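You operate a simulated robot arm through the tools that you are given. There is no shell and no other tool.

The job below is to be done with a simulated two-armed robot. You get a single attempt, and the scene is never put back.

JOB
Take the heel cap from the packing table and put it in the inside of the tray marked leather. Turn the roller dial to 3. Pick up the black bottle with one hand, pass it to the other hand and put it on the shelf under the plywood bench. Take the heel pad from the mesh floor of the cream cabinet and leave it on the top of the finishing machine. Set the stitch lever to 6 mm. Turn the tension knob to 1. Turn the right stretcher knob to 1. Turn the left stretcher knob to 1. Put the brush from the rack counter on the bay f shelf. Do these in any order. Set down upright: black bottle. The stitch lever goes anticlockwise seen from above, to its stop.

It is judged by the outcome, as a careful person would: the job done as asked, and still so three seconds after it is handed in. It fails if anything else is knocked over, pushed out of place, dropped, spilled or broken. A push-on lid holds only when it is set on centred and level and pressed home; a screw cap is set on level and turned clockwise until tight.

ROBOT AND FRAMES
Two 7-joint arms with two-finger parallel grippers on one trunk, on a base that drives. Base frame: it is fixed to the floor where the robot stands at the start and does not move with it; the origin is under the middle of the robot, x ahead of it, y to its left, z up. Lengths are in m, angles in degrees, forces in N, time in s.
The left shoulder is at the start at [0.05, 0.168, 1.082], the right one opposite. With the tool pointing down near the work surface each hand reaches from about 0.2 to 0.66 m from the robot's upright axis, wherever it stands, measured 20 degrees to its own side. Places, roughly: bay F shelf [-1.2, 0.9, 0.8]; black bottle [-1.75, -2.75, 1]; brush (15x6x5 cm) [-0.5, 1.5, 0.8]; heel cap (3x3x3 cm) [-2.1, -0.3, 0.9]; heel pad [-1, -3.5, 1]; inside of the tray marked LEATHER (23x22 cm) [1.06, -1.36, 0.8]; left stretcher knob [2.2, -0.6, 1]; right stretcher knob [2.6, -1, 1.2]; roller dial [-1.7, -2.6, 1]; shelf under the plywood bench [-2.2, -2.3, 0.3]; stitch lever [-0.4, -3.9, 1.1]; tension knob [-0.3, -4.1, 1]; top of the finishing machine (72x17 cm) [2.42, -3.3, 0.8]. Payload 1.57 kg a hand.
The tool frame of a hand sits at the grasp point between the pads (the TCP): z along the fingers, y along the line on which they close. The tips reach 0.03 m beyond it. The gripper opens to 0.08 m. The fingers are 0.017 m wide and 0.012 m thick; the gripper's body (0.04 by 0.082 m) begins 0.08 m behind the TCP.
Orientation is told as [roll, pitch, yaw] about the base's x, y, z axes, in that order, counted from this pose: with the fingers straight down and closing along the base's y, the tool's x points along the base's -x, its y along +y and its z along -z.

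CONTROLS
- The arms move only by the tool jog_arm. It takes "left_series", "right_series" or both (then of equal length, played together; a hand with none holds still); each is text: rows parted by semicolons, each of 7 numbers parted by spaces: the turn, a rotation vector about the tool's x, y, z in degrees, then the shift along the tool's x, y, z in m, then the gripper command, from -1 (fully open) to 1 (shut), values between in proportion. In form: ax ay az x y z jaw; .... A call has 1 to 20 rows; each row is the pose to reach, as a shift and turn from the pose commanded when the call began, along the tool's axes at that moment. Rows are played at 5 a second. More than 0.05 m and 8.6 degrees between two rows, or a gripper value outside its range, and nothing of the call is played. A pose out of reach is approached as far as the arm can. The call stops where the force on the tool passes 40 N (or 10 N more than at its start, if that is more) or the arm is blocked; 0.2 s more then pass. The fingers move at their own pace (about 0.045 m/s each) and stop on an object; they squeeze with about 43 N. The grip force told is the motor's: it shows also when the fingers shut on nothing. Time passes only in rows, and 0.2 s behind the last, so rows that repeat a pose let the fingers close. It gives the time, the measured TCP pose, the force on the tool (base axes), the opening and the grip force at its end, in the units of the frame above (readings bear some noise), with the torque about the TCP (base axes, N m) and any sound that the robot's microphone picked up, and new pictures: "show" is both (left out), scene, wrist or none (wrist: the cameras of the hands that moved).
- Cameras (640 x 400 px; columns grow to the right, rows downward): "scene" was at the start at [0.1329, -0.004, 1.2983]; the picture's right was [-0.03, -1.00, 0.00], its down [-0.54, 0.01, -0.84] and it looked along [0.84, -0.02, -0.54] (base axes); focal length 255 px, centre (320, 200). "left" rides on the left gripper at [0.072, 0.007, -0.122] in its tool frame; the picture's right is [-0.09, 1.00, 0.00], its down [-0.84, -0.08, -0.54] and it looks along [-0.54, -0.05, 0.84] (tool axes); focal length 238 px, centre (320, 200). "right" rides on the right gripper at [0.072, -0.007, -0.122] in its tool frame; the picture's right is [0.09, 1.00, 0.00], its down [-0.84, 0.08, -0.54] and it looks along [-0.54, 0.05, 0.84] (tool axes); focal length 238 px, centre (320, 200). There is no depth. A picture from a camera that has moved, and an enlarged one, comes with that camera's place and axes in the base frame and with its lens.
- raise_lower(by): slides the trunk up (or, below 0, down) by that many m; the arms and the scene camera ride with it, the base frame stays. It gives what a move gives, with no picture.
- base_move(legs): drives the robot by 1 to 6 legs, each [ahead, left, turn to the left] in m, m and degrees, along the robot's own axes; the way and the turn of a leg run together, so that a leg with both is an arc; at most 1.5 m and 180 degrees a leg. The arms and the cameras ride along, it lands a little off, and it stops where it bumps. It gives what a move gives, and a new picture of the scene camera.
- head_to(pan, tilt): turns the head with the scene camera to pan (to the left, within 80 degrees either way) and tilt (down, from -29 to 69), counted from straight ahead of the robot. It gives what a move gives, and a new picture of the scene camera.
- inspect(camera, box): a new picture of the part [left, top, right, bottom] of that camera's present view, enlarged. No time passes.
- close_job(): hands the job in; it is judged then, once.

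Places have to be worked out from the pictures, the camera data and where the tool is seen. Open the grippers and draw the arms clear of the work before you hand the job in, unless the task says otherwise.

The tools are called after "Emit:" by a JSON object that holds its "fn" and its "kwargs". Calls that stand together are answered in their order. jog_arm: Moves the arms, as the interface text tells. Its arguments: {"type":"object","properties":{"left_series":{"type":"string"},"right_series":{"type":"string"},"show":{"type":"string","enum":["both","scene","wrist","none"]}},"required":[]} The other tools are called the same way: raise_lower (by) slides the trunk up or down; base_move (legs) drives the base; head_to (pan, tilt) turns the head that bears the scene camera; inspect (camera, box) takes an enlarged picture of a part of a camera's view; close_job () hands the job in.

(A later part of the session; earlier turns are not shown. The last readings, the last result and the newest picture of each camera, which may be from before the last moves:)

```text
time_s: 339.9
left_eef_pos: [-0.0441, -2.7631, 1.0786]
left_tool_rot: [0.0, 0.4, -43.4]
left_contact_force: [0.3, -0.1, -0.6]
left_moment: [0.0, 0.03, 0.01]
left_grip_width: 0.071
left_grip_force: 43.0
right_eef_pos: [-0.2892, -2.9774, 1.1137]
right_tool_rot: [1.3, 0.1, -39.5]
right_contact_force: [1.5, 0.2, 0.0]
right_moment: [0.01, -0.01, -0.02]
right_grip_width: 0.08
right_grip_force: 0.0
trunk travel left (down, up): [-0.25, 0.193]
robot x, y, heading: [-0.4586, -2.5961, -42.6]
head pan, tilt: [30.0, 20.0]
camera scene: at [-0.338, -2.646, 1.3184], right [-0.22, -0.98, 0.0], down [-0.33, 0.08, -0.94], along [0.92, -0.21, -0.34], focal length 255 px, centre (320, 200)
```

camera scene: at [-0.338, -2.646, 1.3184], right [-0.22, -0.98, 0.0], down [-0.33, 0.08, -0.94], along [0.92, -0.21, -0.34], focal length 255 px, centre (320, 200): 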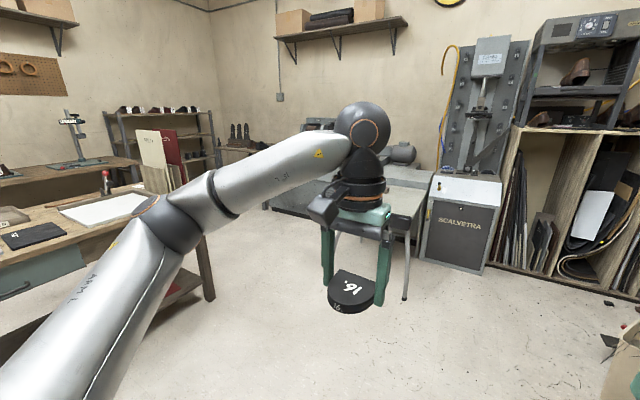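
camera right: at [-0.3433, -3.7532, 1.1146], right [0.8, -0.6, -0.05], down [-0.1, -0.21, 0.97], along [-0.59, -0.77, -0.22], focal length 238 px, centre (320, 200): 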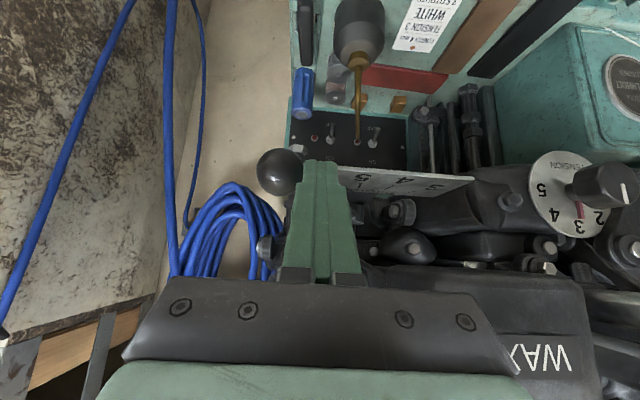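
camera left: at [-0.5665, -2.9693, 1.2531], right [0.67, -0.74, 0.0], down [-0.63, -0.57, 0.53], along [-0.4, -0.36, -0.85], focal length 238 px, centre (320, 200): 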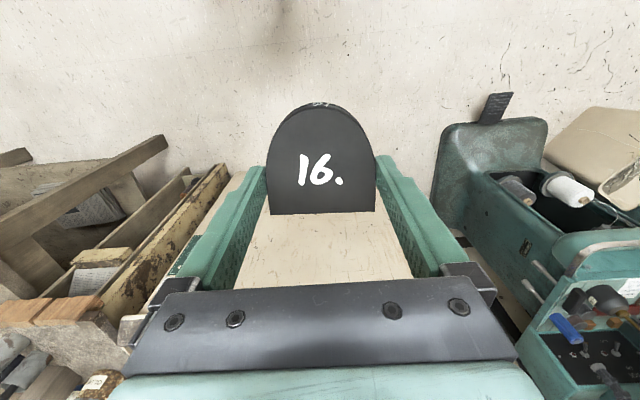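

Path east is clear. I turn to face south, strafe east past the boards, then face the finishing machine.

Emit:
{"fn": "base_move", "kwargs": {"legs": [[0, 0, -47], [0.08, 1.03, 0], [0.06, 1.03, 0], [0, 0, 45]]}}

Emit:
{"fn": "head_to", "kwargs": {"pan": 0, "tilt": 25}}

```text
time_s: 362.5
left_eef_pos: [2.0387, -2.7667, 1.0782]
left_tool_rot: [0.0, 0.4, -41.7]
left_contact_force: [0.0, -0.2, -1.0]
left_moment: [-0.01, 0.03, -0.01]
left_grip_width: 0.0709
left_grip_force: 43.4
right_eef_pos: [1.8009, -2.99, 1.1137]
right_tool_rot: [1.4, 0.1, -37.8]
right_contact_force: [1.0, -0.1, -0.6]
right_moment: [0.0, -0.03, 0.01]
right_grip_width: 0.0797
right_grip_force: 0.1
trunk travel left (down, up): [-0.25, 0.193]
robot x, y, heading: [1.6207, -2.6131, -41.0]
head pan, tilt: [30.0, 20.0]
camera scene: at [1.7426, -2.6605, 1.3184], right [-0.19, -0.98, 0.0], down [-0.34, 0.07, -0.94], along [0.92, -0.18, -0.34], focal length 255 px, centre (320, 200)
```

scene: 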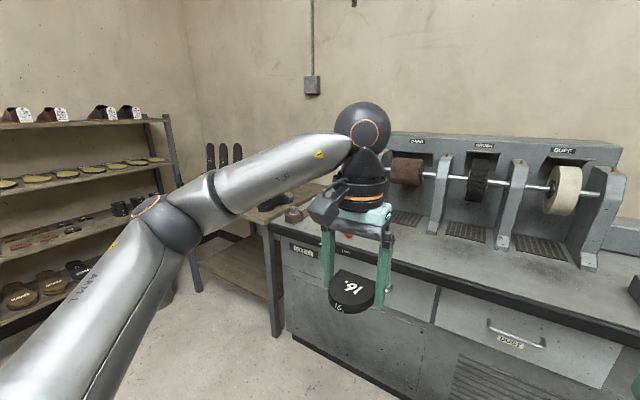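

```text
time_s: 363.4
left_eef_pos: [2.0397, -2.7684, 1.0785]
left_tool_rot: [0.0, 0.5, -41.7]
left_contact_force: [-1.6, 0.0, 0.3]
left_moment: [0.04, -0.01, 0.01]
left_grip_width: 0.071
left_grip_force: 43.1
right_eef_pos: [1.8014, -2.9899, 1.1132]
right_tool_rot: [1.3, 0.1, -37.8]
right_contact_force: [0.3, 0.0, 0.3]
right_moment: [0.02, 0.05, -0.06]
right_grip_width: 0.0799
right_grip_force: 0.0
trunk travel left (down, up): [-0.25, 0.193]
robot x, y, heading: [1.6156, -2.614, -41.1]
head pan, tilt: [0.0, 25.0]
camera scene: at [1.7206, -2.7032, 1.3103], right [-0.66, -0.76, 0.0], down [-0.32, 0.28, -0.91], along [0.68, -0.59, -0.42], focal length 255 px, centre (320, 200)
```

scene: 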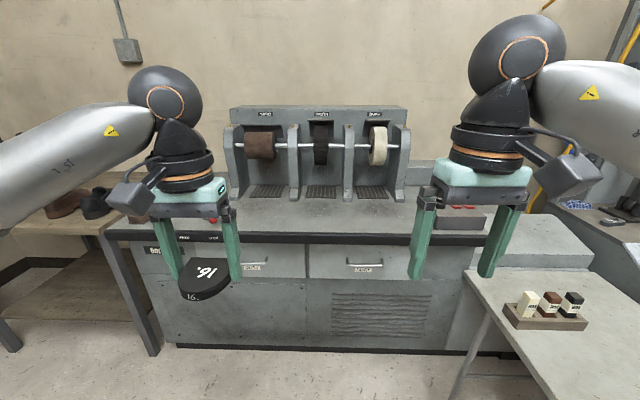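

The machine's clear top strip is ahead. I drive 0.48 forward so the left hand can set the pad there.

Emit:
{"fn": "base_move", "kwargs": {"legs": [[0.48, 0, 0]]}}

Emit:
{"fn": "head_to", "kwargs": {"pan": 5, "tilt": 42}}

```text
time_s: 366.4
left_eef_pos: [2.4107, -3.0889, 1.0781]
left_tool_rot: [0.0, 0.5, -41.7]
left_contact_force: [-0.5, 0.6, -0.7]
left_moment: [0.01, -0.02, 0.03]
left_grip_width: 0.0709
left_grip_force: 43.1
right_eef_pos: [2.1724, -3.3119, 1.1129]
right_tool_rot: [1.3, 0.0, -37.7]
right_contact_force: [-0.2, -0.3, -0.7]
right_moment: [-0.04, -0.01, 0.0]
right_grip_width: 0.0799
right_grip_force: 0.1
trunk travel left (down, up): [-0.25, 0.193]
robot x, y, heading: [1.9882, -2.9386, -40.9]
head pan, tilt: [0.0, 25.0]
camera scene: at [2.0923, -3.0252, 1.3103], right [-0.65, -0.76, 0.0], down [-0.32, 0.28, -0.91], along [0.69, -0.59, -0.42], focal length 255 px, centre (320, 200)
```

scene: 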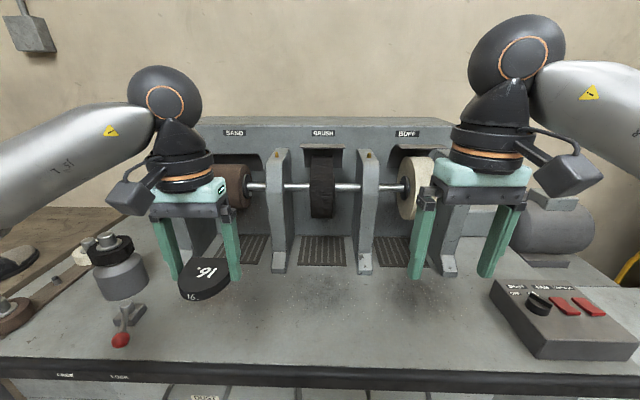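

```text
time_s: 367.1
left_eef_pos: [2.4113, -3.089, 1.0784]
left_tool_rot: [0.0, 0.5, -41.5]
left_contact_force: [-0.5, 0.5, -0.7]
left_moment: [-0.01, 0.04, -0.03]
left_grip_width: 0.0711
left_grip_force: 42.8
right_eef_pos: [2.1723, -3.3124, 1.1127]
right_tool_rot: [1.2, 0.1, -37.7]
right_contact_force: [-0.6, 0.5, -0.1]
right_moment: [0.01, -0.02, -0.01]
right_grip_width: 0.0803
right_grip_force: 0.0
trunk travel left (down, up): [-0.25, 0.193]
robot x, y, heading: [1.9872, -2.9347, -40.8]
head pan, tilt: [5.0, 42.0]
camera scene: at [2.0901, -3.0137, 1.2841], right [-0.59, -0.81, 0.0], down [-0.54, 0.39, -0.74], along [0.6, -0.44, -0.67], focal length 255 px, centre (320, 200)
```

scene: 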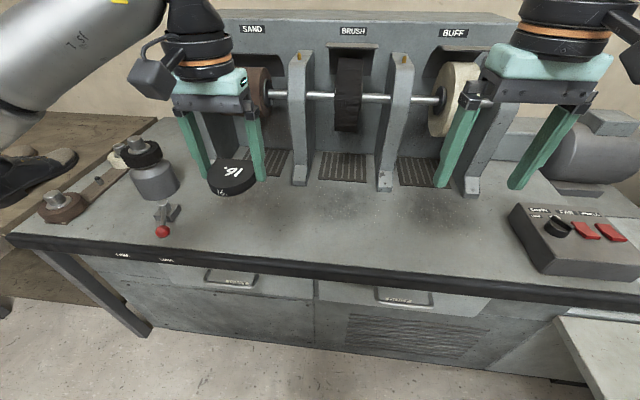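

The front strip is clear at 0.56 ahead, 0.12 left. I bring the pad over it and down to just above the surface.

Emit:
{"fn": "jog_arm", "kwargs": {"left_series": "0 0 0 -0.025 -0.007 0.037 1;0 0 0 -0.05 -0.014 0.074 1;0 0 0 -0.075 -0.021 0.111 1;0 0 0 -0.1 -0.028 0.148 1;0 0 0 -0.125 -0.035 0.185 1;0 0 0 -0.15 -0.043 0.215 1;0 0 0 -0.15 -0.043 0.215 1"}}

```text
time_s: 368.8
left_eef_pos: [2.4945, -3.2194, 0.8607]
left_tool_rot: [0.0, 0.5, -41.7]
left_contact_force: [0.3, 0.1, -0.6]
left_moment: [0.02, -0.02, 0.01]
left_grip_width: 0.0714
left_grip_force: 42.9
right_eef_pos: [2.1717, -3.3129, 1.1134]
right_tool_rot: [1.3, 0.1, -37.7]
right_contact_force: [-0.5, -0.3, -0.1]
right_moment: [-0.02, 0.02, -0.01]
right_grip_width: 0.0798
right_grip_force: 0.1
trunk travel left (down, up): [-0.25, 0.193]
robot x, y, heading: [1.9895, -2.9355, -40.9]
head pan, tilt: [5.0, 42.0]
camera scene: at [2.0901, -3.0136, 1.2841], right [-0.59, -0.81, 0.0], down [-0.54, 0.39, -0.74], along [0.6, -0.44, -0.67], focal length 255 px, centre (320, 200)
camera left: at [2.4475, -3.1683, 0.9854], right [0.73, 0.68, 0.0], down [0.58, -0.62, 0.54], along [0.37, -0.39, -0.84], focal length 238 px, centre (320, 200)
```

scene: 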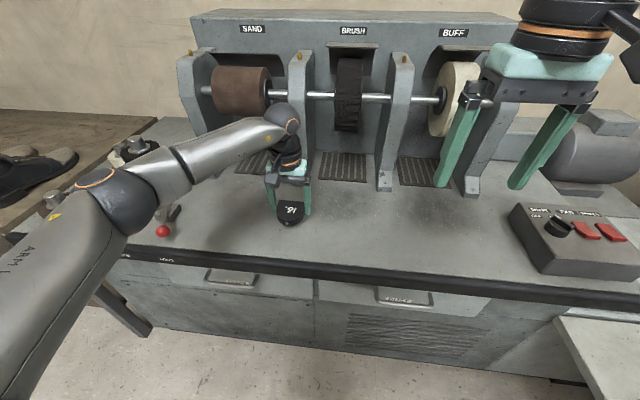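
left: 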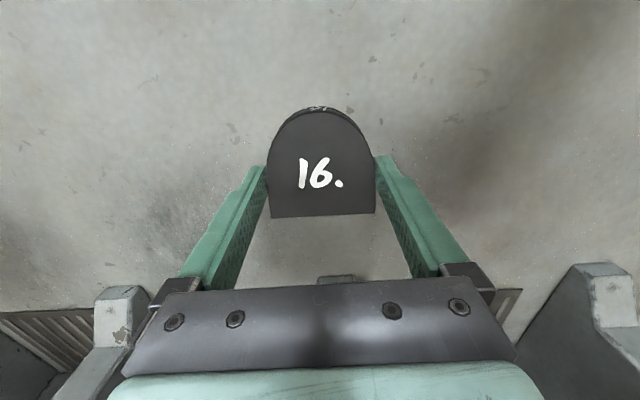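

Nearly down. Lower the last 3 cm in small steps.

Emit:
{"fn": "jog_arm", "kwargs": {"left_series": "0 0 0 0 0 0.01 1;0 0 0 0 0 0.018 1;0 0 0 0 0 0.024 1;0 0 0 0 0 0.028 1;0 0 0 0 0 0.028 1", "show": "scene"}}

```text
time_s: 369.9
left_eef_pos: [2.4917, -3.2187, 0.8348]
left_tool_rot: [0.0, 0.6, -41.6]
left_contact_force: [-0.2, 0.3, -0.9]
left_moment: [0.0, 0.03, 0.01]
left_grip_width: 0.0707
left_grip_force: 43.4
right_eef_pos: [2.1737, -3.3146, 1.1131]
right_tool_rot: [1.4, 0.1, -37.7]
right_contact_force: [0.9, -0.3, -0.4]
right_moment: [0.0, -0.02, 0.0]
right_grip_width: 0.0802
right_grip_force: 0.1
trunk travel left (down, up): [-0.25, 0.193]
robot x, y, heading: [1.9877, -2.9338, -40.9]
head pan, tilt: [5.0, 42.0]
camera scene: at [2.0901, -3.0137, 1.2841], right [-0.59, -0.81, 0.0], down [-0.54, 0.39, -0.74], along [0.6, -0.44, -0.67], focal length 255 px, centre (320, 200)
```

scene: 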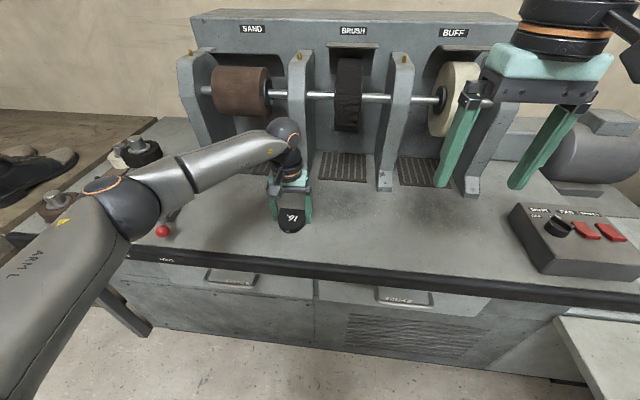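

No contact yet; continue down gently.

Emit:
{"fn": "jog_arm", "kwargs": {"left_series": "0 0 0 0 0 0.005 1;0 0 0 0 0 0.01 1;0 0 0 0 0 0.015 1;0 0 0 0 0 0.02 1;0 0 0 0 0 0.02 1", "show": "wrist"}}

```text
time_s: 370.7
left_eef_pos: [2.4921, -3.2195, 0.8302]
left_tool_rot: [0.1, 0.1, -41.5]
left_contact_force: [-7.9, 8.0, 16.5]
left_moment: [0.64, -0.33, 0.44]
left_grip_width: 0.0707
left_grip_force: 43.1
right_eef_pos: [2.1713, -3.3115, 1.1139]
right_tool_rot: [1.2, 0.0, -37.6]
right_contact_force: [0.3, -0.2, -0.3]
right_moment: [-0.03, 0.0, 0.0]
right_grip_width: 0.0803
right_grip_force: 0.0
trunk travel left (down, up): [-0.25, 0.193]
robot x, y, heading: [1.9869, -2.9364, -40.9]
head pan, tilt: [5.0, 42.0]
stopped in row 3 (left hand): the force on the tool passed its limit at 47 N (the readings are from after the stop); the commanded pose is now the measured one
camera left: at [2.4454, -3.168, 0.9537], right [0.73, 0.68, 0.0], down [0.58, -0.61, 0.54], along [0.37, -0.39, -0.84], focal length 238 px, centre (320, 200)
```

left: 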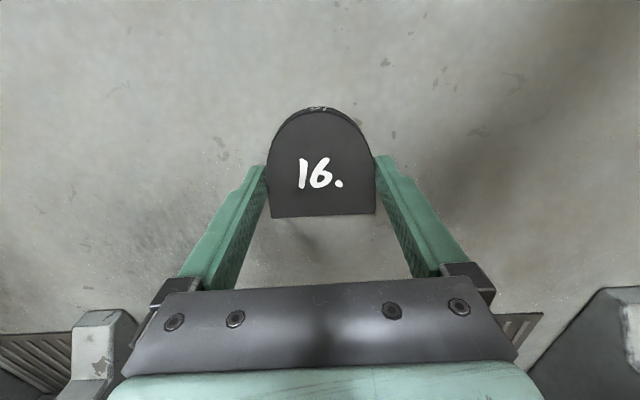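

Contact on the surface. Raise a hair, open, and lift straight up.

Emit:
{"fn": "jog_arm", "kwargs": {"left_series": "0 0 0 0 0 -0.001 0.3;0 0 0 0 0 -0.001 -0.6;0 0 0 0 0 -0.001 -1;0 0 0 0 0 -0.001 -1;0 0 0 0 0 -0.02 -1;0 0 0 0 0 -0.06 -1;0 0 0 0 0 -0.1 -1;0 0 0 0 0 -0.15 -1;0 0 0 0 0 -0.2 -1"}}

```text
time_s: 372.7
left_eef_pos: [2.4966, -3.22, 1.0289]
left_tool_rot: [0.0, 0.2, -41.6]
left_contact_force: [0.2, -0.2, 0.8]
left_moment: [0.02, 0.01, 0.03]
left_grip_width: 0.0802
left_grip_force: 0.0
right_eef_pos: [2.1724, -3.312, 1.1127]
right_tool_rot: [1.3, 0.1, -37.7]
right_contact_force: [0.4, -0.4, -0.8]
right_moment: [0.02, -0.03, -0.02]
right_grip_width: 0.0799
right_grip_force: 0.0
trunk travel left (down, up): [-0.25, 0.193]
robot x, y, heading: [1.9872, -2.9381, -40.8]
head pan, tilt: [5.0, 42.0]
camera scene: at [2.0895, -3.0135, 1.2841], right [-0.59, -0.81, 0.0], down [-0.54, 0.39, -0.74], along [0.6, -0.44, -0.67], focal length 255 px, centre (320, 200)
camera left: at [2.4502, -3.1694, 1.1524], right [0.73, 0.68, 0.0], down [0.58, -0.61, 0.54], along [0.37, -0.39, -0.84], focal length 238 px, centre (320, 200)
```

scene: 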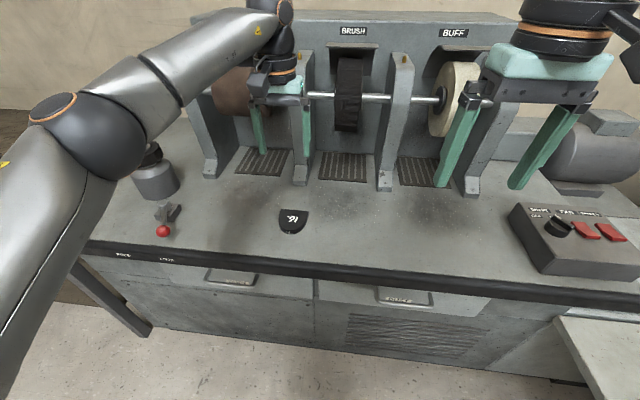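
left: 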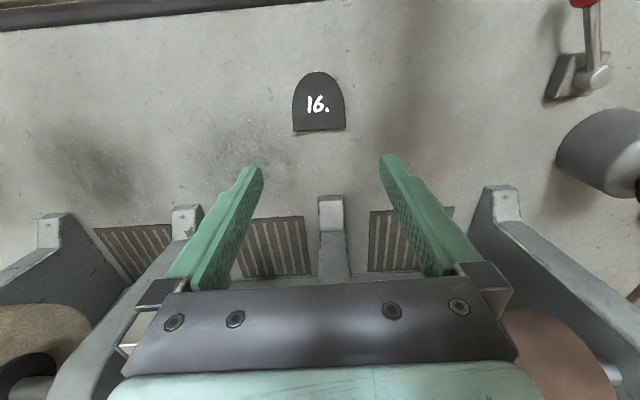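

The pad lies on the machine top. Retract the left hand and drive back west toward the plywood bench.

Emit:
{"fn": "jog_arm", "kwargs": {"left_series": "0 0 0 0.03 0.008 -0.02 -1;0 0 0 0.06 0.016 -0.04 -1;0 0 0 0.09 0.024 -0.06 -1;0 0 0 0.12 0.032 -0.08 -1;0 0 0 0.155 0.04 -0.1 -1", "show": "none"}}

Emit:
{"fn": "base_move", "kwargs": {"legs": [[-0.48, 0, 0], [0, 0, -49], [-0.06, -1.1, 0], [-0.06, -1.0, 0]]}}

Emit:
{"fn": "base_move", "kwargs": {"legs": [[0, 0, -70]]}}

Emit:
{"fn": "head_to", "kwargs": {"pan": 0, "tilt": 20}}

```text
time_s: 373.9
left_eef_pos: [2.4055, -3.0867, 1.1244]
left_tool_rot: [-0.1, 0.3, -41.5]
left_contact_force: [-0.3, 0.7, 0.1]
left_moment: [0.02, -0.02, -0.02]
left_grip_width: 0.0799
left_grip_force: 0.1
right_eef_pos: [2.1728, -3.3118, 1.1137]
right_tool_rot: [1.4, 0.0, -37.7]
right_contact_force: [0.6, -0.3, -0.2]
right_moment: [0.0, -0.03, 0.03]
right_grip_width: 0.0798
right_grip_force: 0.1
trunk travel left (down, up): [-0.25, 0.193]
robot x, y, heading: [1.9886, -2.9383, -41.0]
head pan, tilt: [5.0, 42.0]
```

```text
time_s: 397.2
left_eef_pos: [-0.314, -2.9785, 1.125]
left_tool_rot: [0.1, 0.2, -89.5]
left_contact_force: [0.4, 0.0, -0.1]
left_moment: [0.0, -0.02, 0.03]
left_grip_width: 0.0798
left_grip_force: 0.0
right_eef_pos: [-0.6372, -2.9564, 1.113]
right_tool_rot: [1.3, 0.1, -85.6]
right_contact_force: [-0.5, -0.3, -0.5]
right_moment: [0.01, 0.01, -0.01]
right_grip_width: 0.0801
right_grip_force: 0.0
trunk travel left (down, up): [-0.25, 0.193]
robot x, y, heading: [-0.4815, -2.5671, -88.9]
head pan, tilt: [5.0, 42.0]
camera scene: at [-0.4686, -2.6935, 1.2841], right [-0.99, -0.11, 0.0], down [-0.07, 0.67, -0.74], along [0.08, -0.74, -0.67], focal length 255 px, centre (320, 200)
```

scene: 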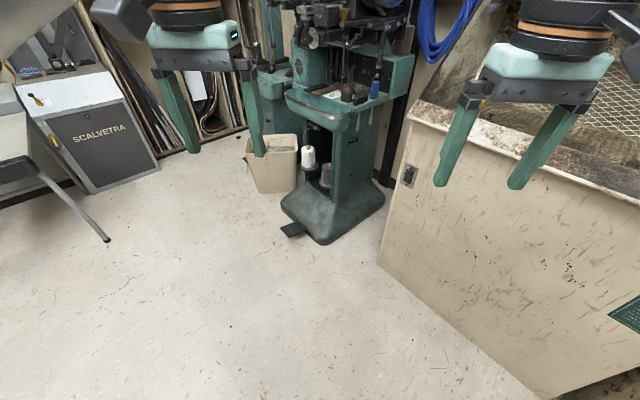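

```text
time_s: 400.7
left_eef_pos: [-0.8075, -2.8694, 1.1242]
left_tool_rot: [0.0, 0.2, -159.1]
left_contact_force: [0.1, 0.6, 0.2]
left_moment: [0.0, 0.01, 0.0]
left_grip_width: 0.0799
left_grip_force: 0.1
right_eef_pos: [-0.9007, -2.5592, 1.1134]
right_tool_rot: [1.2, 0.2, -155.2]
right_contact_force: [0.6, -1.1, 0.1]
right_moment: [0.02, 0.0, 0.02]
right_grip_width: 0.08
right_grip_force: 0.0
trunk travel left (down, up): [-0.25, 0.193]
robot x, y, heading: [-0.4842, -2.5682, -158.4]
head pan, tilt: [5.0, 42.0]
camera scene: at [-0.5905, -2.6225, 1.2841], right [-0.45, 0.89, 0.0], down [0.6, 0.3, -0.74], along [-0.66, -0.33, -0.67], focal length 255 px, centre (320, 200)
```

scene: 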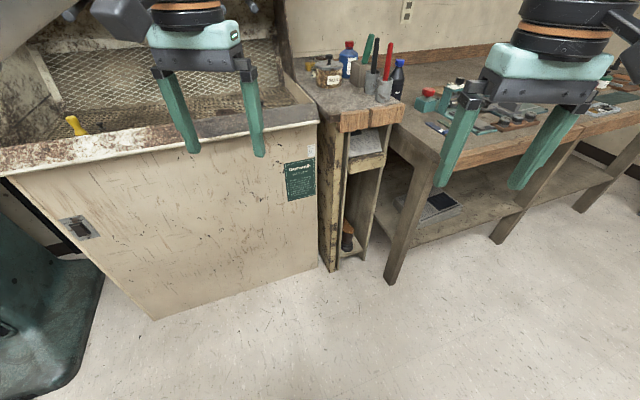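

```text
time_s: 401.5
left_eef_pos: [-0.8076, -2.8692, 1.125]
left_tool_rot: [-0.1, 0.2, -159.1]
left_contact_force: [0.1, -0.2, -0.1]
left_moment: [-0.03, 0.0, 0.02]
left_grip_width: 0.0798
left_grip_force: 0.0
right_eef_pos: [-0.9004, -2.5595, 1.1127]
right_tool_rot: [1.3, 0.0, -155.2]
right_contact_force: [0.7, -0.3, 0.7]
right_moment: [0.0, 0.01, -0.02]
right_grip_width: 0.0799
right_grip_force: 0.1
trunk travel left (down, up): [-0.25, 0.193]
robot x, y, heading: [-0.4793, -2.5719, -158.3]
head pan, tilt: [0.0, 20.0]
camera scene: at [-0.6023, -2.6195, 1.3184], right [-0.37, 0.93, 0.0], down [0.32, 0.13, -0.94], along [-0.87, -0.35, -0.34], focal length 255 px, centre (320, 200)
```

scene: 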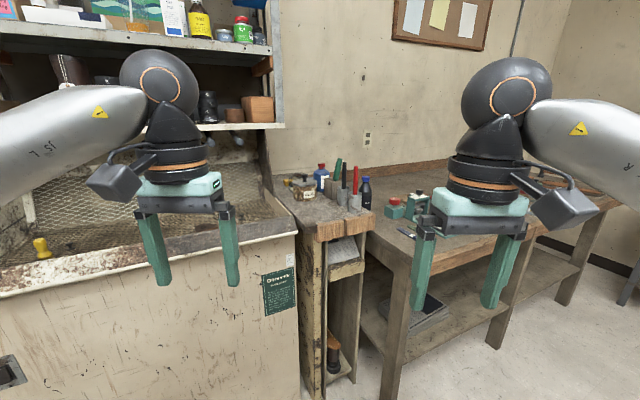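

The plywood bench is to the right of the cabinet. I turn to heading ≈-132° and strafe right in front of it.

Emit:
{"fn": "base_move", "kwargs": {"legs": [[0, 0, 26], [0.08, -0.82, 0]]}}

Emit:
{"fn": "head_to", "kwargs": {"pan": 0, "tilt": 28}}

Emit:
{"fn": "inspect", "kwargs": {"camera": "scene", "box": [180, 100, 460, 260]}}

```text
time_s: 410.7
left_eef_pos: [-1.3196, -2.4951, 1.1251]
left_tool_rot: [0.0, 0.1, -131.4]
left_contact_force: [-0.6, -0.6, 0.7]
left_moment: [0.01, 0.0, 0.0]
left_grip_width: 0.0801
left_grip_force: 0.2
right_eef_pos: [-1.5456, -2.2626, 1.1134]
right_tool_rot: [1.2, 0.1, -127.4]
right_contact_force: [0.0, -0.6, 0.3]
right_moment: [0.01, 0.0, 0.01]
right_grip_width: 0.0802
right_grip_force: 0.0
trunk travel left (down, up): [-0.25, 0.193]
robot x, y, heading: [-1.1721, -2.0766, -130.5]
head pan, tilt: [0.0, 20.0]
camera scene: at [-1.2549, -2.1792, 1.3184], right [-0.76, 0.65, 0.0], down [0.22, 0.26, -0.94], along [-0.61, -0.71, -0.34], focal length 255 px, centre (320, 200)
```

scene: 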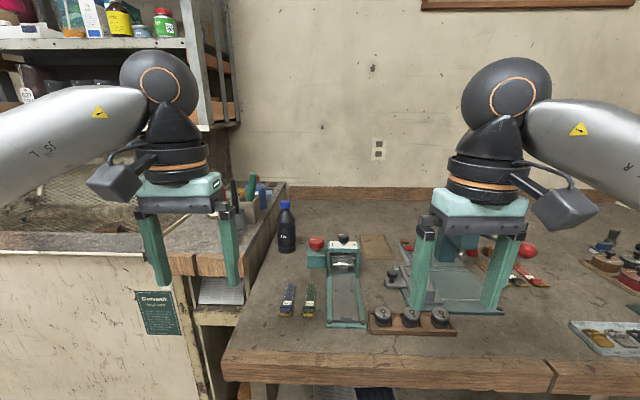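

```text
time_s: 411.4
left_eef_pos: [-1.3179, -2.4945, 1.1247]
left_tool_rot: [-0.2, 0.2, -131.3]
left_contact_force: [0.1, -0.3, 0.1]
left_moment: [-0.03, 0.04, 0.02]
left_grip_width: 0.0801
left_grip_force: 0.0
right_eef_pos: [-1.5463, -2.2629, 1.1132]
right_tool_rot: [1.2, 0.0, -127.4]
right_contact_force: [-0.8, -0.4, -0.2]
right_moment: [-0.01, -0.03, 0.0]
right_grip_width: 0.0802
right_grip_force: 0.0
trunk travel left (down, up): [-0.25, 0.193]
robot x, y, heading: [-1.1698, -2.0745, -130.5]
head pan, tilt: [0.0, 28.0]
camera scene: at [-1.2536, -2.1778, 1.3056], right [-0.76, 0.65, 0.0], down [0.31, 0.36, -0.88], along [-0.57, -0.67, -0.47], focal length 255 px, centre (320, 200)
```

scene: 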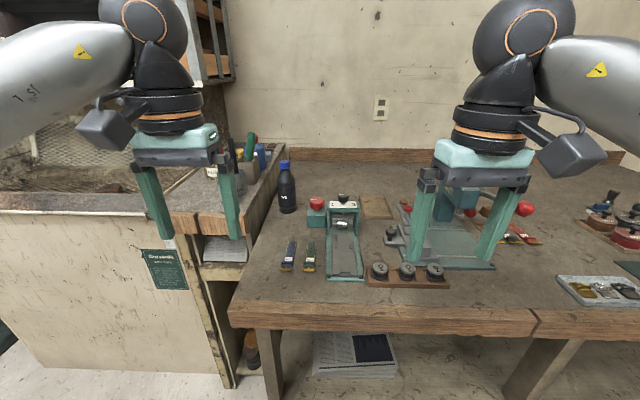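

```text
2.29 times, centred on (320, 180) of scene
camera zoom: at [-1.2536, -2.1778, 1.3056], right [-0.76, 0.65, 0.0], down [0.31, 0.36, -0.88], along [-0.57, -0.67, -0.47], focal length 583 px, centre (320, 246)
```

zoom: 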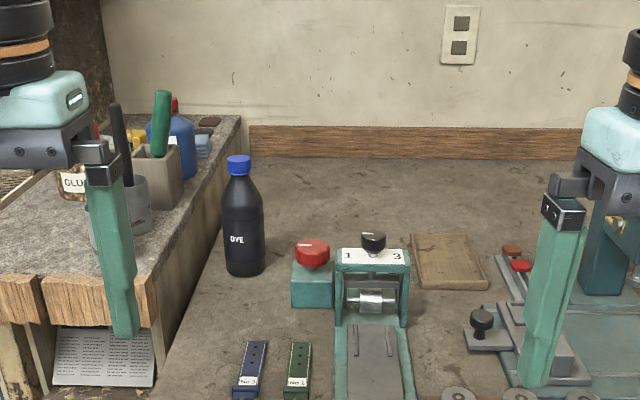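

The dial (black knob over a "1–3" plate) is at ≈(-1.71,-2.61,0.99), the black DYE bottle at ≈(-1.65,-2.82), bench top ≈0.875. I align, move closer and raise the trunk.

Emit:
{"fn": "base_move", "kwargs": {"legs": [[0, 0, -2.8], [0.13, 0.14, 0]]}}

Emit:
{"fn": "raise_lower", "kwargs": {"by": 0.15}}

Emit:
{"fn": "head_to", "kwargs": {"pan": -10, "tilt": 38}}

Emit:
{"fn": "inspect", "kwargs": {"camera": "right", "box": [0, 0, 640, 400]}}

```text
time_s: 413.6
left_eef_pos: [-1.3298, -2.6769, 1.1235]
left_tool_rot: [-0.1, 0.2, -134.2]
left_contact_force: [-0.6, 0.0, -0.4]
left_moment: [0.02, -0.01, -0.01]
left_grip_width: 0.08
left_grip_force: 0.0
right_eef_pos: [-1.5435, -2.4332, 1.1134]
right_tool_rot: [1.3, 0.1, -130.2]
right_contact_force: [1.1, -0.4, -0.4]
right_moment: [-0.03, 0.0, 0.0]
right_grip_width: 0.08
right_grip_force: 0.0
trunk travel left (down, up): [-0.25, 0.193]
robot x, y, heading: [-1.1583, -2.2621, -133.4]
head pan, tilt: [0.0, 28.0]
camera scene: at [-1.2477, -2.3621, 1.3055], right [-0.73, 0.69, 0.0], down [0.32, 0.34, -0.88], along [-0.61, -0.64, -0.47], focal length 255 px, centre (320, 200)
```

scene: 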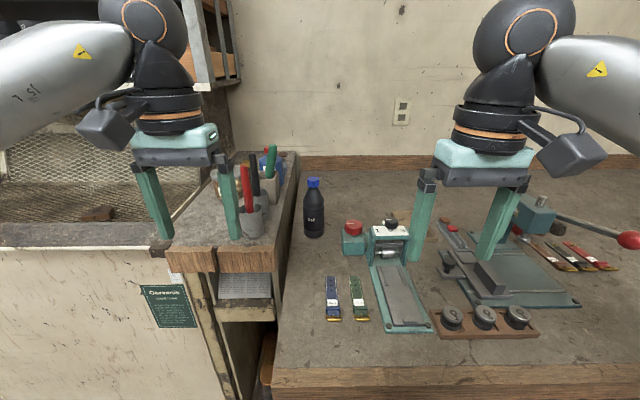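

```text
time_s: 415.4
left_eef_pos: [-1.3298, -2.6745, 1.2742]
left_tool_rot: [-0.1, 0.2, -134.0]
left_contact_force: [0.7, 0.1, 0.4]
left_moment: [0.01, 0.02, 0.04]
left_grip_width: 0.08
left_grip_force: 0.1
right_eef_pos: [-1.5449, -2.4312, 1.2639]
right_tool_rot: [1.3, 0.1, -130.3]
right_contact_force: [-0.7, 0.2, 0.3]
right_moment: [-0.03, -0.01, -0.03]
right_grip_width: 0.0801
right_grip_force: 0.0
trunk travel left (down, up): [-0.4, 0.043]
robot x, y, heading: [-1.161, -2.2679, -133.5]
head pan, tilt: [0.0, 28.0]
```

```text
time_s: 416.1
left_eef_pos: [-1.3297, -2.6744, 1.2744]
left_tool_rot: [-0.1, 0.2, -134.2]
left_contact_force: [0.2, -0.2, -0.5]
left_moment: [0.0, 0.0, -0.02]
left_grip_width: 0.0803
left_grip_force: 0.0
right_eef_pos: [-1.5446, -2.4314, 1.264]
right_tool_rot: [1.4, 0.1, -130.3]
right_contact_force: [0.0, 1.1, -0.5]
right_moment: [0.0, -0.01, 0.02]
right_grip_width: 0.0802
right_grip_force: 0.0
trunk travel left (down, up): [-0.4, 0.043]
robot x, y, heading: [-1.1622, -2.2676, -133.4]
head pan, tilt: [-10.0, 38.0]
camera scene: at [-1.2543, -2.3469, 1.4401], right [-0.6, 0.8, 0.0], down [0.49, 0.37, -0.79], along [-0.63, -0.47, -0.62], focal length 255 px, centre (320, 200)
```

scene: 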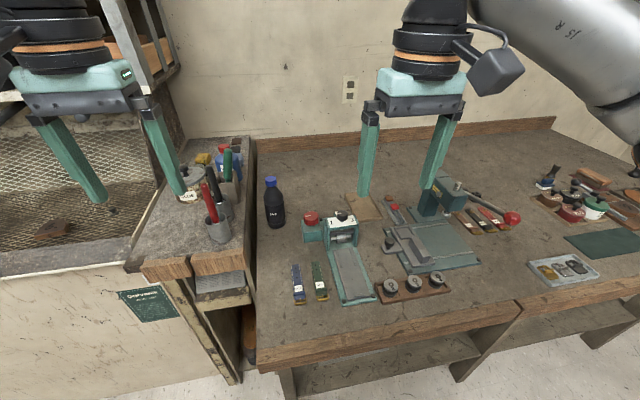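

```text
1.00 times, centred on (320, 200) of right (not enlarged: the box is as wide or as high as the picture)
camera zoom: at [-1.5059, -2.3707, 1.386], right [0.82, -0.57, 0.02], down [-0.49, -0.68, 0.54], along [-0.3, -0.46, -0.84], focal length 238 px, centre (320, 200)
```

zoom: 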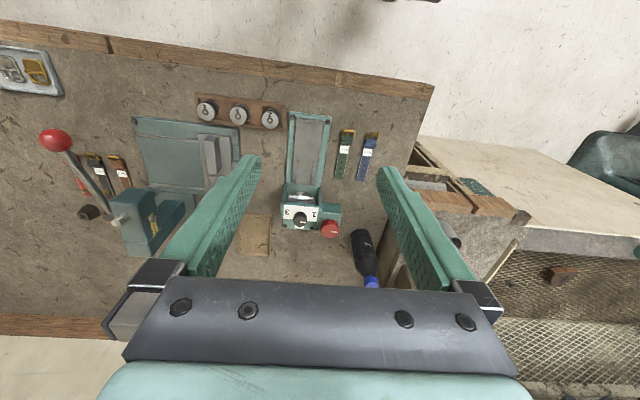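

I enlarge the dial from both cameras.

Emit:
{"fn": "inspect", "kwargs": {"camera": "scene", "box": [300, 195, 370, 245]}}

Emit:
{"fn": "inspect", "kwargs": {"camera": "right", "box": [265, 170, 355, 250]}}

```text
8.00 times, centred on (335, 220) of scene
camera zoom: at [-1.2543, -2.3469, 1.4401], right [-0.6, 0.8, 0.0], down [0.49, 0.37, -0.79], along [-0.63, -0.47, -0.62], focal length 2042 px, centre (200, 40)
```

zoom: 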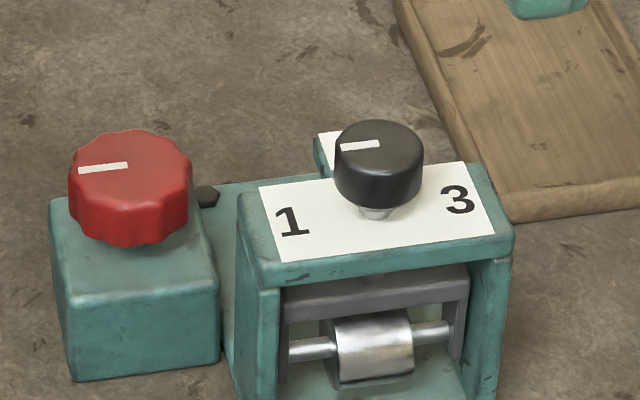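

```text
5.00 times, centred on (310, 210) of right
camera zoom: at [-1.5059, -2.3707, 1.386], right [0.82, -0.57, 0.02], down [-0.49, -0.68, 0.54], along [-0.3, -0.46, -0.84], focal length 1192 px, centre (370, 150)
```

zoom: 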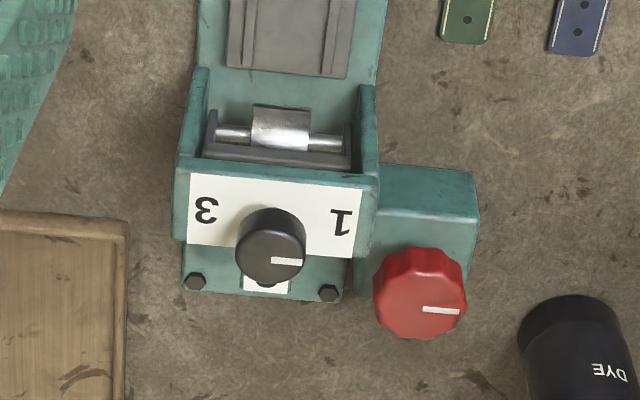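

The dial's mark points left to 1; 3 is to the right (180° via 2 at the back, clockwise). Knob top is at (-1.722,-2.617,0.966), 3 cm wide. I bring the right hand above it, pre-rotated.

Emit:
{"fn": "jog_arm", "kwargs": {"right_series": "0 0 -3 -0.036 -0.002 0.028 -0.25;0 0 -6 -0.072 -0.004 0.056 -0.25;0 0 -9 -0.108 -0.006 0.084 -0.25;0 0 -12 -0.144 -0.008 0.112 -0.25;0 0 -15 -0.18 -0.01 0.14 -0.25;0 0 -18 -0.216 -0.012 0.168 -0.25;0 0 -20 -0.25 -0.015 0.196 -0.25;0 0 -20 -0.25 -0.015 0.196 -0.25"}}

```text
time_s: 417.9
left_eef_pos: [-1.3301, -2.6748, 1.2751]
left_tool_rot: [-0.2, 0.2, -134.2]
left_contact_force: [-0.5, -0.3, 1.0]
left_moment: [0.03, 0.0, 0.0]
left_grip_width: 0.0799
left_grip_force: 0.0
right_eef_pos: [-1.6881, -2.5844, 1.0719]
right_tool_rot: [1.3, -0.5, -111.0]
right_contact_force: [-0.2, 0.6, -0.6]
right_moment: [-0.02, -0.04, 0.01]
right_grip_width: 0.0502
right_grip_force: 0.0
right hand out of reach, approached as far as the arm can: row 6, 7, 8
trunk travel left (down, up): [-0.4, 0.043]
robot x, y, heading: [-1.1622, -2.2632, -133.4]
head pan, tilt: [-10.0, 38.0]
camera scene: at [-1.2542, -2.347, 1.44], right [-0.6, 0.8, 0.0], down [0.49, 0.37, -0.79], along [-0.63, -0.47, -0.62], focal length 255 px, centre (320, 200)
camera right: at [-1.6714, -2.5122, 1.1936], right [0.96, -0.27, 0.02], down [-0.24, -0.8, 0.55], along [-0.13, -0.53, -0.84], focal length 238 px, centre (320, 200)
```

scene: 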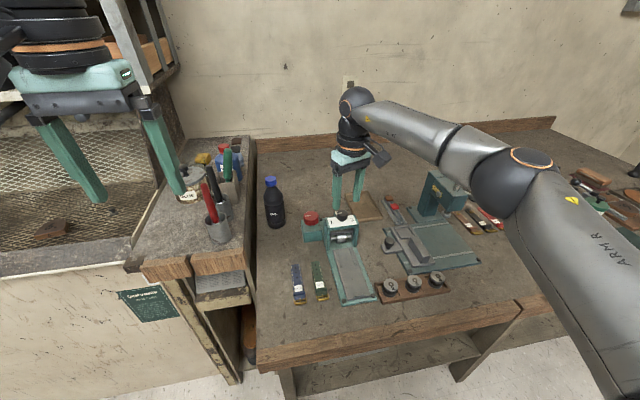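
right: 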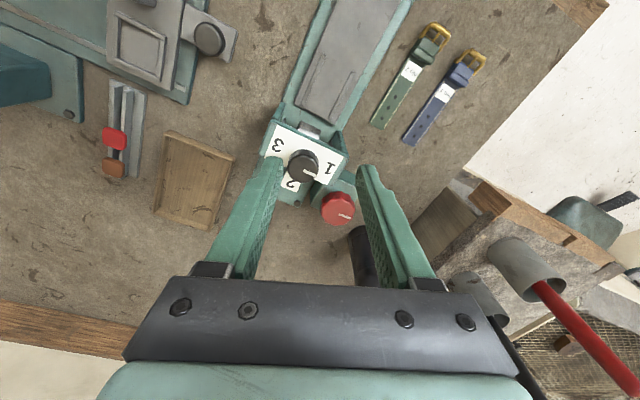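

Slightly out of reach; I move the base 5 cm ahead, then recentre over the knob.

Emit:
{"fn": "base_move", "kwargs": {"legs": [[0.05, 0, 0]]}}

Emit:
{"fn": "inspect", "kwargs": {"camera": "right", "box": [0, 0, 640, 400]}}

```text
time_s: 418.8
left_eef_pos: [-1.3653, -2.7123, 1.2741]
left_tool_rot: [-0.1, 0.3, -134.1]
left_contact_force: [-0.1, -0.4, -0.1]
left_moment: [-0.01, -0.03, 0.0]
left_grip_width: 0.0801
left_grip_force: 0.0
right_eef_pos: [-1.7223, -2.621, 1.0714]
right_tool_rot: [1.3, -0.4, -111.1]
right_contact_force: [0.7, -0.4, -0.6]
right_moment: [0.05, -0.01, 0.02]
right_grip_width: 0.05
right_grip_force: 0.0
trunk travel left (down, up): [-0.4, 0.043]
robot x, y, heading: [-1.1962, -2.3036, -133.7]
head pan, tilt: [-10.0, 38.0]
camera scene: at [-1.2898, -2.3844, 1.4399], right [-0.6, 0.8, 0.0], down [0.49, 0.37, -0.79], along [-0.63, -0.47, -0.62], focal length 255 px, centre (320, 200)
```

scene: 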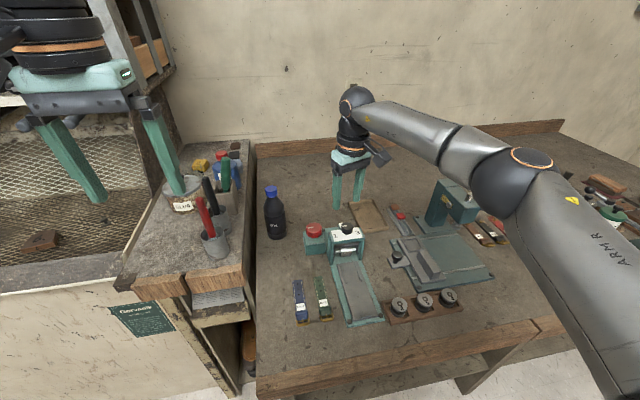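

```text
1.00 times, centred on (320, 200) of right (not enlarged: the box is as wide or as high as the picture)
camera zoom: at [-1.7068, -2.5493, 1.1933], right [0.96, -0.27, 0.02], down [-0.24, -0.8, 0.55], along [-0.13, -0.53, -0.84], focal length 238 px, centre (320, 200)
```

zoom: 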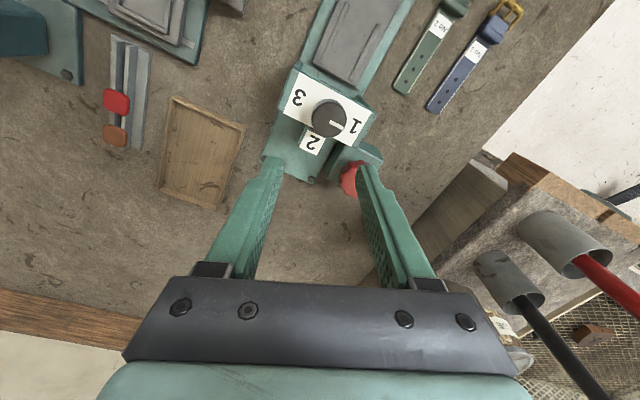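

Knob is ~1.5 cm back from the hand's axis. I correct and descend partway, then re-check.

Emit:
{"fn": "jog_arm", "kwargs": {"right_series": "0 0 0 0.008 0.003 0.02 -0.25;0 0 0 0.016 0.006 0.045 -0.25;0 0 0 0.016 0.006 0.06 -0.25;0 0 0 0.016 0.006 0.06 -0.25"}}

Emit:
{"fn": "inspect", "kwargs": {"camera": "right", "box": [220, 90, 440, 230]}}

```text
time_s: 419.8
left_eef_pos: [-1.3648, -2.7108, 1.2743]
left_tool_rot: [-0.1, 0.2, -134.1]
left_contact_force: [-0.5, -0.3, 0.8]
left_moment: [0.02, -0.02, -0.04]
left_grip_width: 0.0798
left_grip_force: 0.0
right_eef_pos: [-1.7108, -2.6066, 1.0117]
right_tool_rot: [1.3, -0.4, -111.2]
right_contact_force: [0.5, 0.3, -0.3]
right_moment: [0.02, -0.02, -0.01]
right_grip_width: 0.0501
right_grip_force: 0.1
trunk travel left (down, up): [-0.4, 0.043]
robot x, y, heading: [-1.192, -2.3021, -133.2]
head pan, tilt: [-10.0, 38.0]
camera scene: at [-1.2888, -2.3833, 1.44], right [-0.6, 0.8, 0.0], down [0.49, 0.37, -0.79], along [-0.63, -0.47, -0.62], focal length 255 px, centre (320, 200)
camera right: at [-1.6943, -2.5346, 1.1342], right [0.96, -0.27, 0.02], down [-0.24, -0.8, 0.55], along [-0.13, -0.53, -0.84], focal length 238 px, centre (320, 200)
```

scene: 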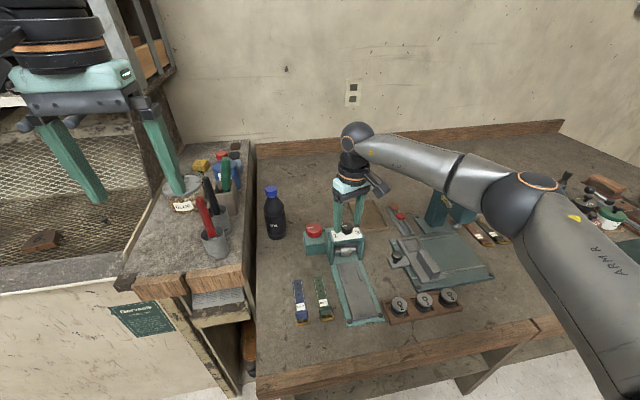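
right: 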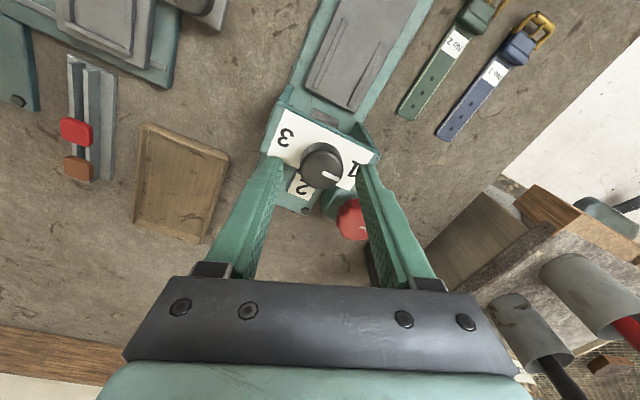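

```text
2.86 times, centred on (330, 160) of right
camera zoom: at [-1.6943, -2.5346, 1.1342], right [0.96, -0.27, 0.02], down [-0.24, -0.8, 0.55], along [-0.13, -0.53, -0.84], focal length 681 px, centre (291, 314)
```

zoom: 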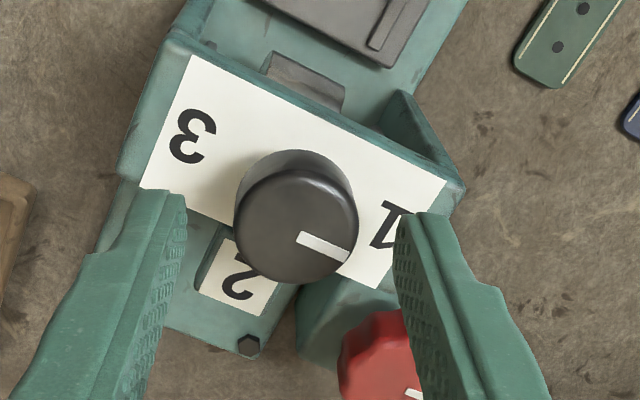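

Knob is centred between the fingers. I descend 2 cm more and close.

Emit:
{"fn": "jog_arm", "kwargs": {"right_series": "0 0 0 0.001 0.001 0.01 -0.25;0 0 0 0.002 0.001 0.02 -0.25;0 0 0 0.002 0.001 0.02 -0.25;0 0 0 0.002 0.001 0.02 0.3;0 0 0 0.002 0.001 0.02 1;0 0 0 0.002 0.001 0.02 1;0 0 0 0.002 0.001 0.02 1", "show": "wrist"}}

Emit:
{"fn": "inspect", "kwargs": {"camera": "scene", "box": [290, 190, 410, 270]}}

```text
time_s: 421.4
left_eef_pos: [-1.3657, -2.711, 1.2746]
left_tool_rot: [0.0, 0.2, -134.0]
left_contact_force: [0.0, -0.4, -1.3]
left_moment: [0.04, 0.02, -0.02]
left_grip_width: 0.0801
left_grip_force: 0.1
right_eef_pos: [-1.7088, -2.6057, 0.9923]
right_tool_rot: [1.4, -0.3, -111.2]
right_contact_force: [-1.7, -0.6, -0.7]
right_moment: [-0.13, 0.11, 0.02]
right_grip_width: 0.0297
right_grip_force: 38.5
trunk travel left (down, up): [-0.4, 0.043]
robot x, y, heading: [-1.1943, -2.3014, -133.4]
head pan, tilt: [-10.0, 38.0]
camera right: at [-1.693, -2.5343, 1.1141], right [0.96, -0.27, 0.02], down [-0.24, -0.8, 0.55], along [-0.13, -0.53, -0.84], focal length 238 px, centre (320, 200)
```

right: 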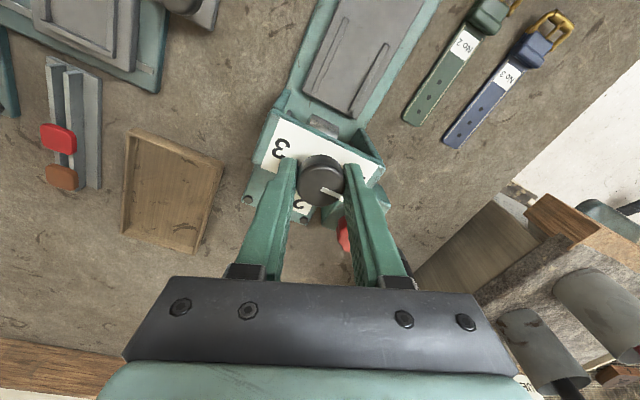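

```text
5.00 times, centred on (350, 230) of scene
camera zoom: at [-1.2891, -2.3834, 1.44], right [-0.6, 0.8, 0.0], down [0.49, 0.37, -0.79], along [-0.63, -0.47, -0.62], focal length 1276 px, centre (170, 50)
```

zoom: 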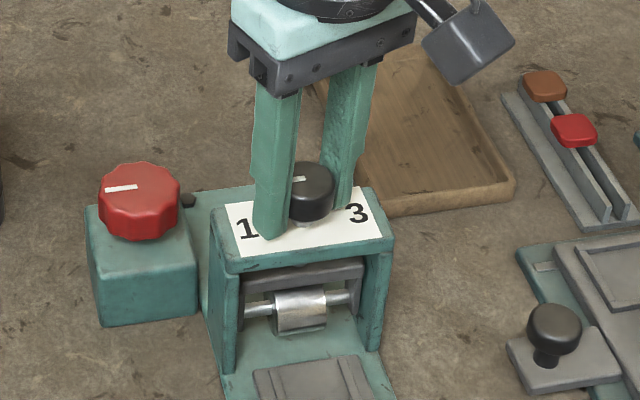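

Gripped at 3 cm. Turn clockwise 88° as a first stroke.

Emit:
{"fn": "jog_arm", "kwargs": {"right_series": "0 0 8 0 0 0 1;0 0 16 0 0 0 1;0 0 24 0 0 0 1;0 0 32 0 0 0 1;0 0 40 0 0 0 1;0 0 48 0 0 0 1;0 0 56 0 0 0 1;0 0 64 0 0 0 1;0 0 72 0 0 0 1;0 0 80 0 0 0 1;0 0 88 0 0 0 1;0 0 88 0 0 0 1", "show": "wrist"}}

Emit:
{"fn": "inspect", "kwargs": {"camera": "scene", "box": [290, 190, 410, 270]}}

```text
time_s: 424.0
left_eef_pos: [-1.3646, -2.7099, 1.2758]
left_tool_rot: [0.0, 0.2, -134.1]
left_contact_force: [0.1, -0.5, -0.1]
left_moment: [0.0, -0.01, 0.02]
left_grip_width: 0.0799
left_grip_force: 0.0
right_eef_pos: [-1.7098, -2.6053, 0.9928]
right_tool_rot: [0.6, 1.0, 160.5]
right_contact_force: [-14.2, 13.2, 8.4]
right_moment: [0.51, 0.63, 0.0]
right_grip_width: 0.0293
right_grip_force: 39.1
trunk travel left (down, up): [-0.4, 0.043]
robot x, y, heading: [-1.1984, -2.3018, -133.5]
head pan, tilt: [-10.0, 38.0]
camera right: at [-1.6426, -2.62, 1.1158], right [-0.24, -0.97, 0.01], down [-0.82, 0.21, 0.53], along [-0.51, 0.12, -0.85], focal length 238 px, centre (320, 200)
```

right: 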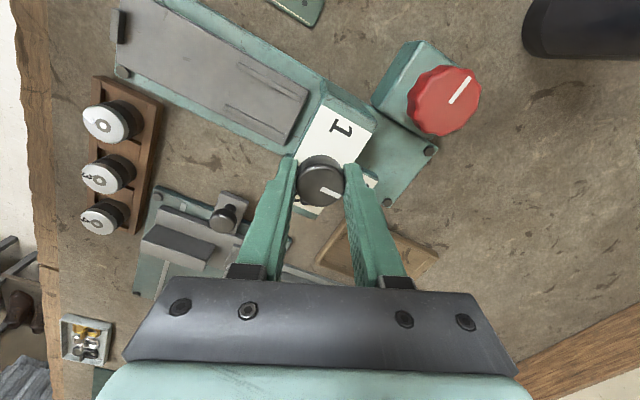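

```text
5.00 times, centred on (350, 230) of scene
camera zoom: at [-1.29, -2.3812, 1.4401], right [-0.6, 0.8, 0.0], down [0.5, 0.37, -0.79], along [-0.63, -0.47, -0.62], focal length 1276 px, centre (170, 50)
```

zoom: 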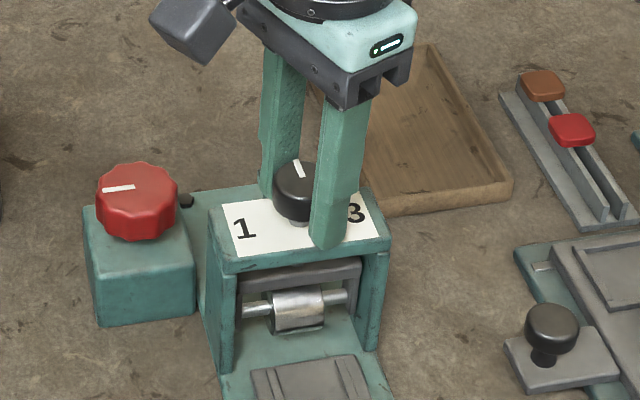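

Mark now points to 2. Release, rotate the hand back 88°, and re-grip for the second half.

Emit:
{"fn": "jog_arm", "kwargs": {"right_series": "0 0 0 0 0 0 0.3;0 0 0 0 0 0 -0.25;0 0 0 0 0 0 -0.25;0 0 -8 0 0 0 -0.25;0 0 -16 0 0 0 -0.25;0 0 -24 0 0 0 -0.25;0 0 -32 0 0 0 -0.25;0 0 -40 0 0 0 -0.25;0 0 -48 0 0 0 -0.25;0 0 -56 0 0 0 -0.25;0 0 -64 0 0 0 -0.25;0 0 -72 0 0 0 -0.25;0 0 -80 0 0 0 -0.25;0 0 -88 0 0 0 -0.25;0 0 -88 0 0 0 -0.25", "show": "wrist"}}

Emit:
{"fn": "inspect", "kwargs": {"camera": "right", "box": [220, 90, 440, 230]}}

```text
time_s: 427.2
left_eef_pos: [-1.3645, -2.7121, 1.2747]
left_tool_rot: [0.0, 0.1, -134.2]
left_contact_force: [0.7, -0.1, 0.5]
left_moment: [-0.01, 0.01, -0.02]
left_grip_width: 0.0801
left_grip_force: 0.1
right_eef_pos: [-1.7093, -2.6071, 0.9924]
right_tool_rot: [1.3, -0.3, -111.0]
right_contact_force: [0.6, -0.4, -0.5]
right_moment: [0.01, -0.01, 0.02]
right_grip_width: 0.0499
right_grip_force: 0.1
trunk travel left (down, up): [-0.4, 0.043]
robot x, y, heading: [-1.1974, -2.2992, -133.5]
head pan, tilt: [-10.0, 38.0]
camera right: at [-1.6919, -2.5347, 1.1143], right [0.96, -0.27, 0.02], down [-0.24, -0.8, 0.55], along [-0.13, -0.53, -0.84], focal length 238 px, centre (320, 200)
```

right: 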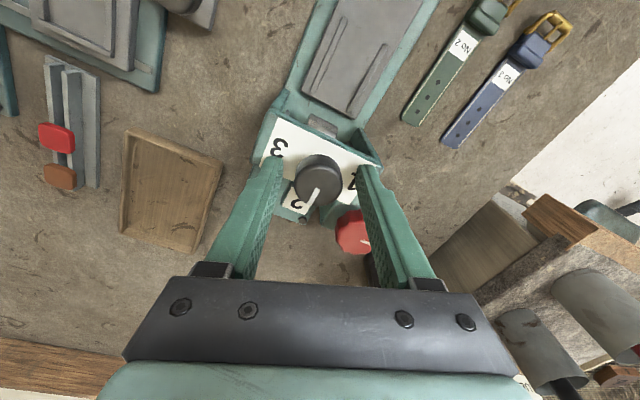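

```text
2.86 times, centred on (330, 160) of right
camera zoom: at [-1.6919, -2.5347, 1.1143], right [0.96, -0.27, 0.02], down [-0.24, -0.8, 0.55], along [-0.13, -0.53, -0.84], focal length 681 px, centre (291, 314)
```

zoom: 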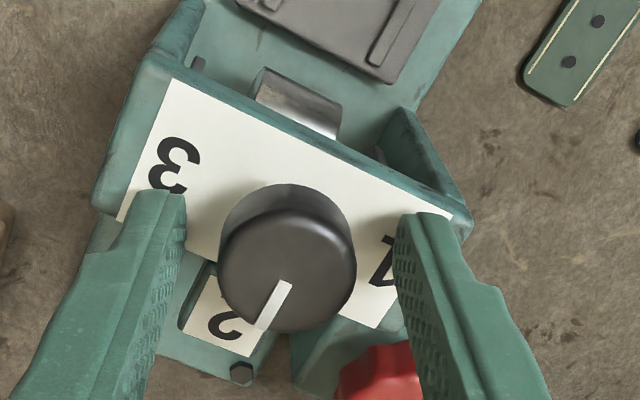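

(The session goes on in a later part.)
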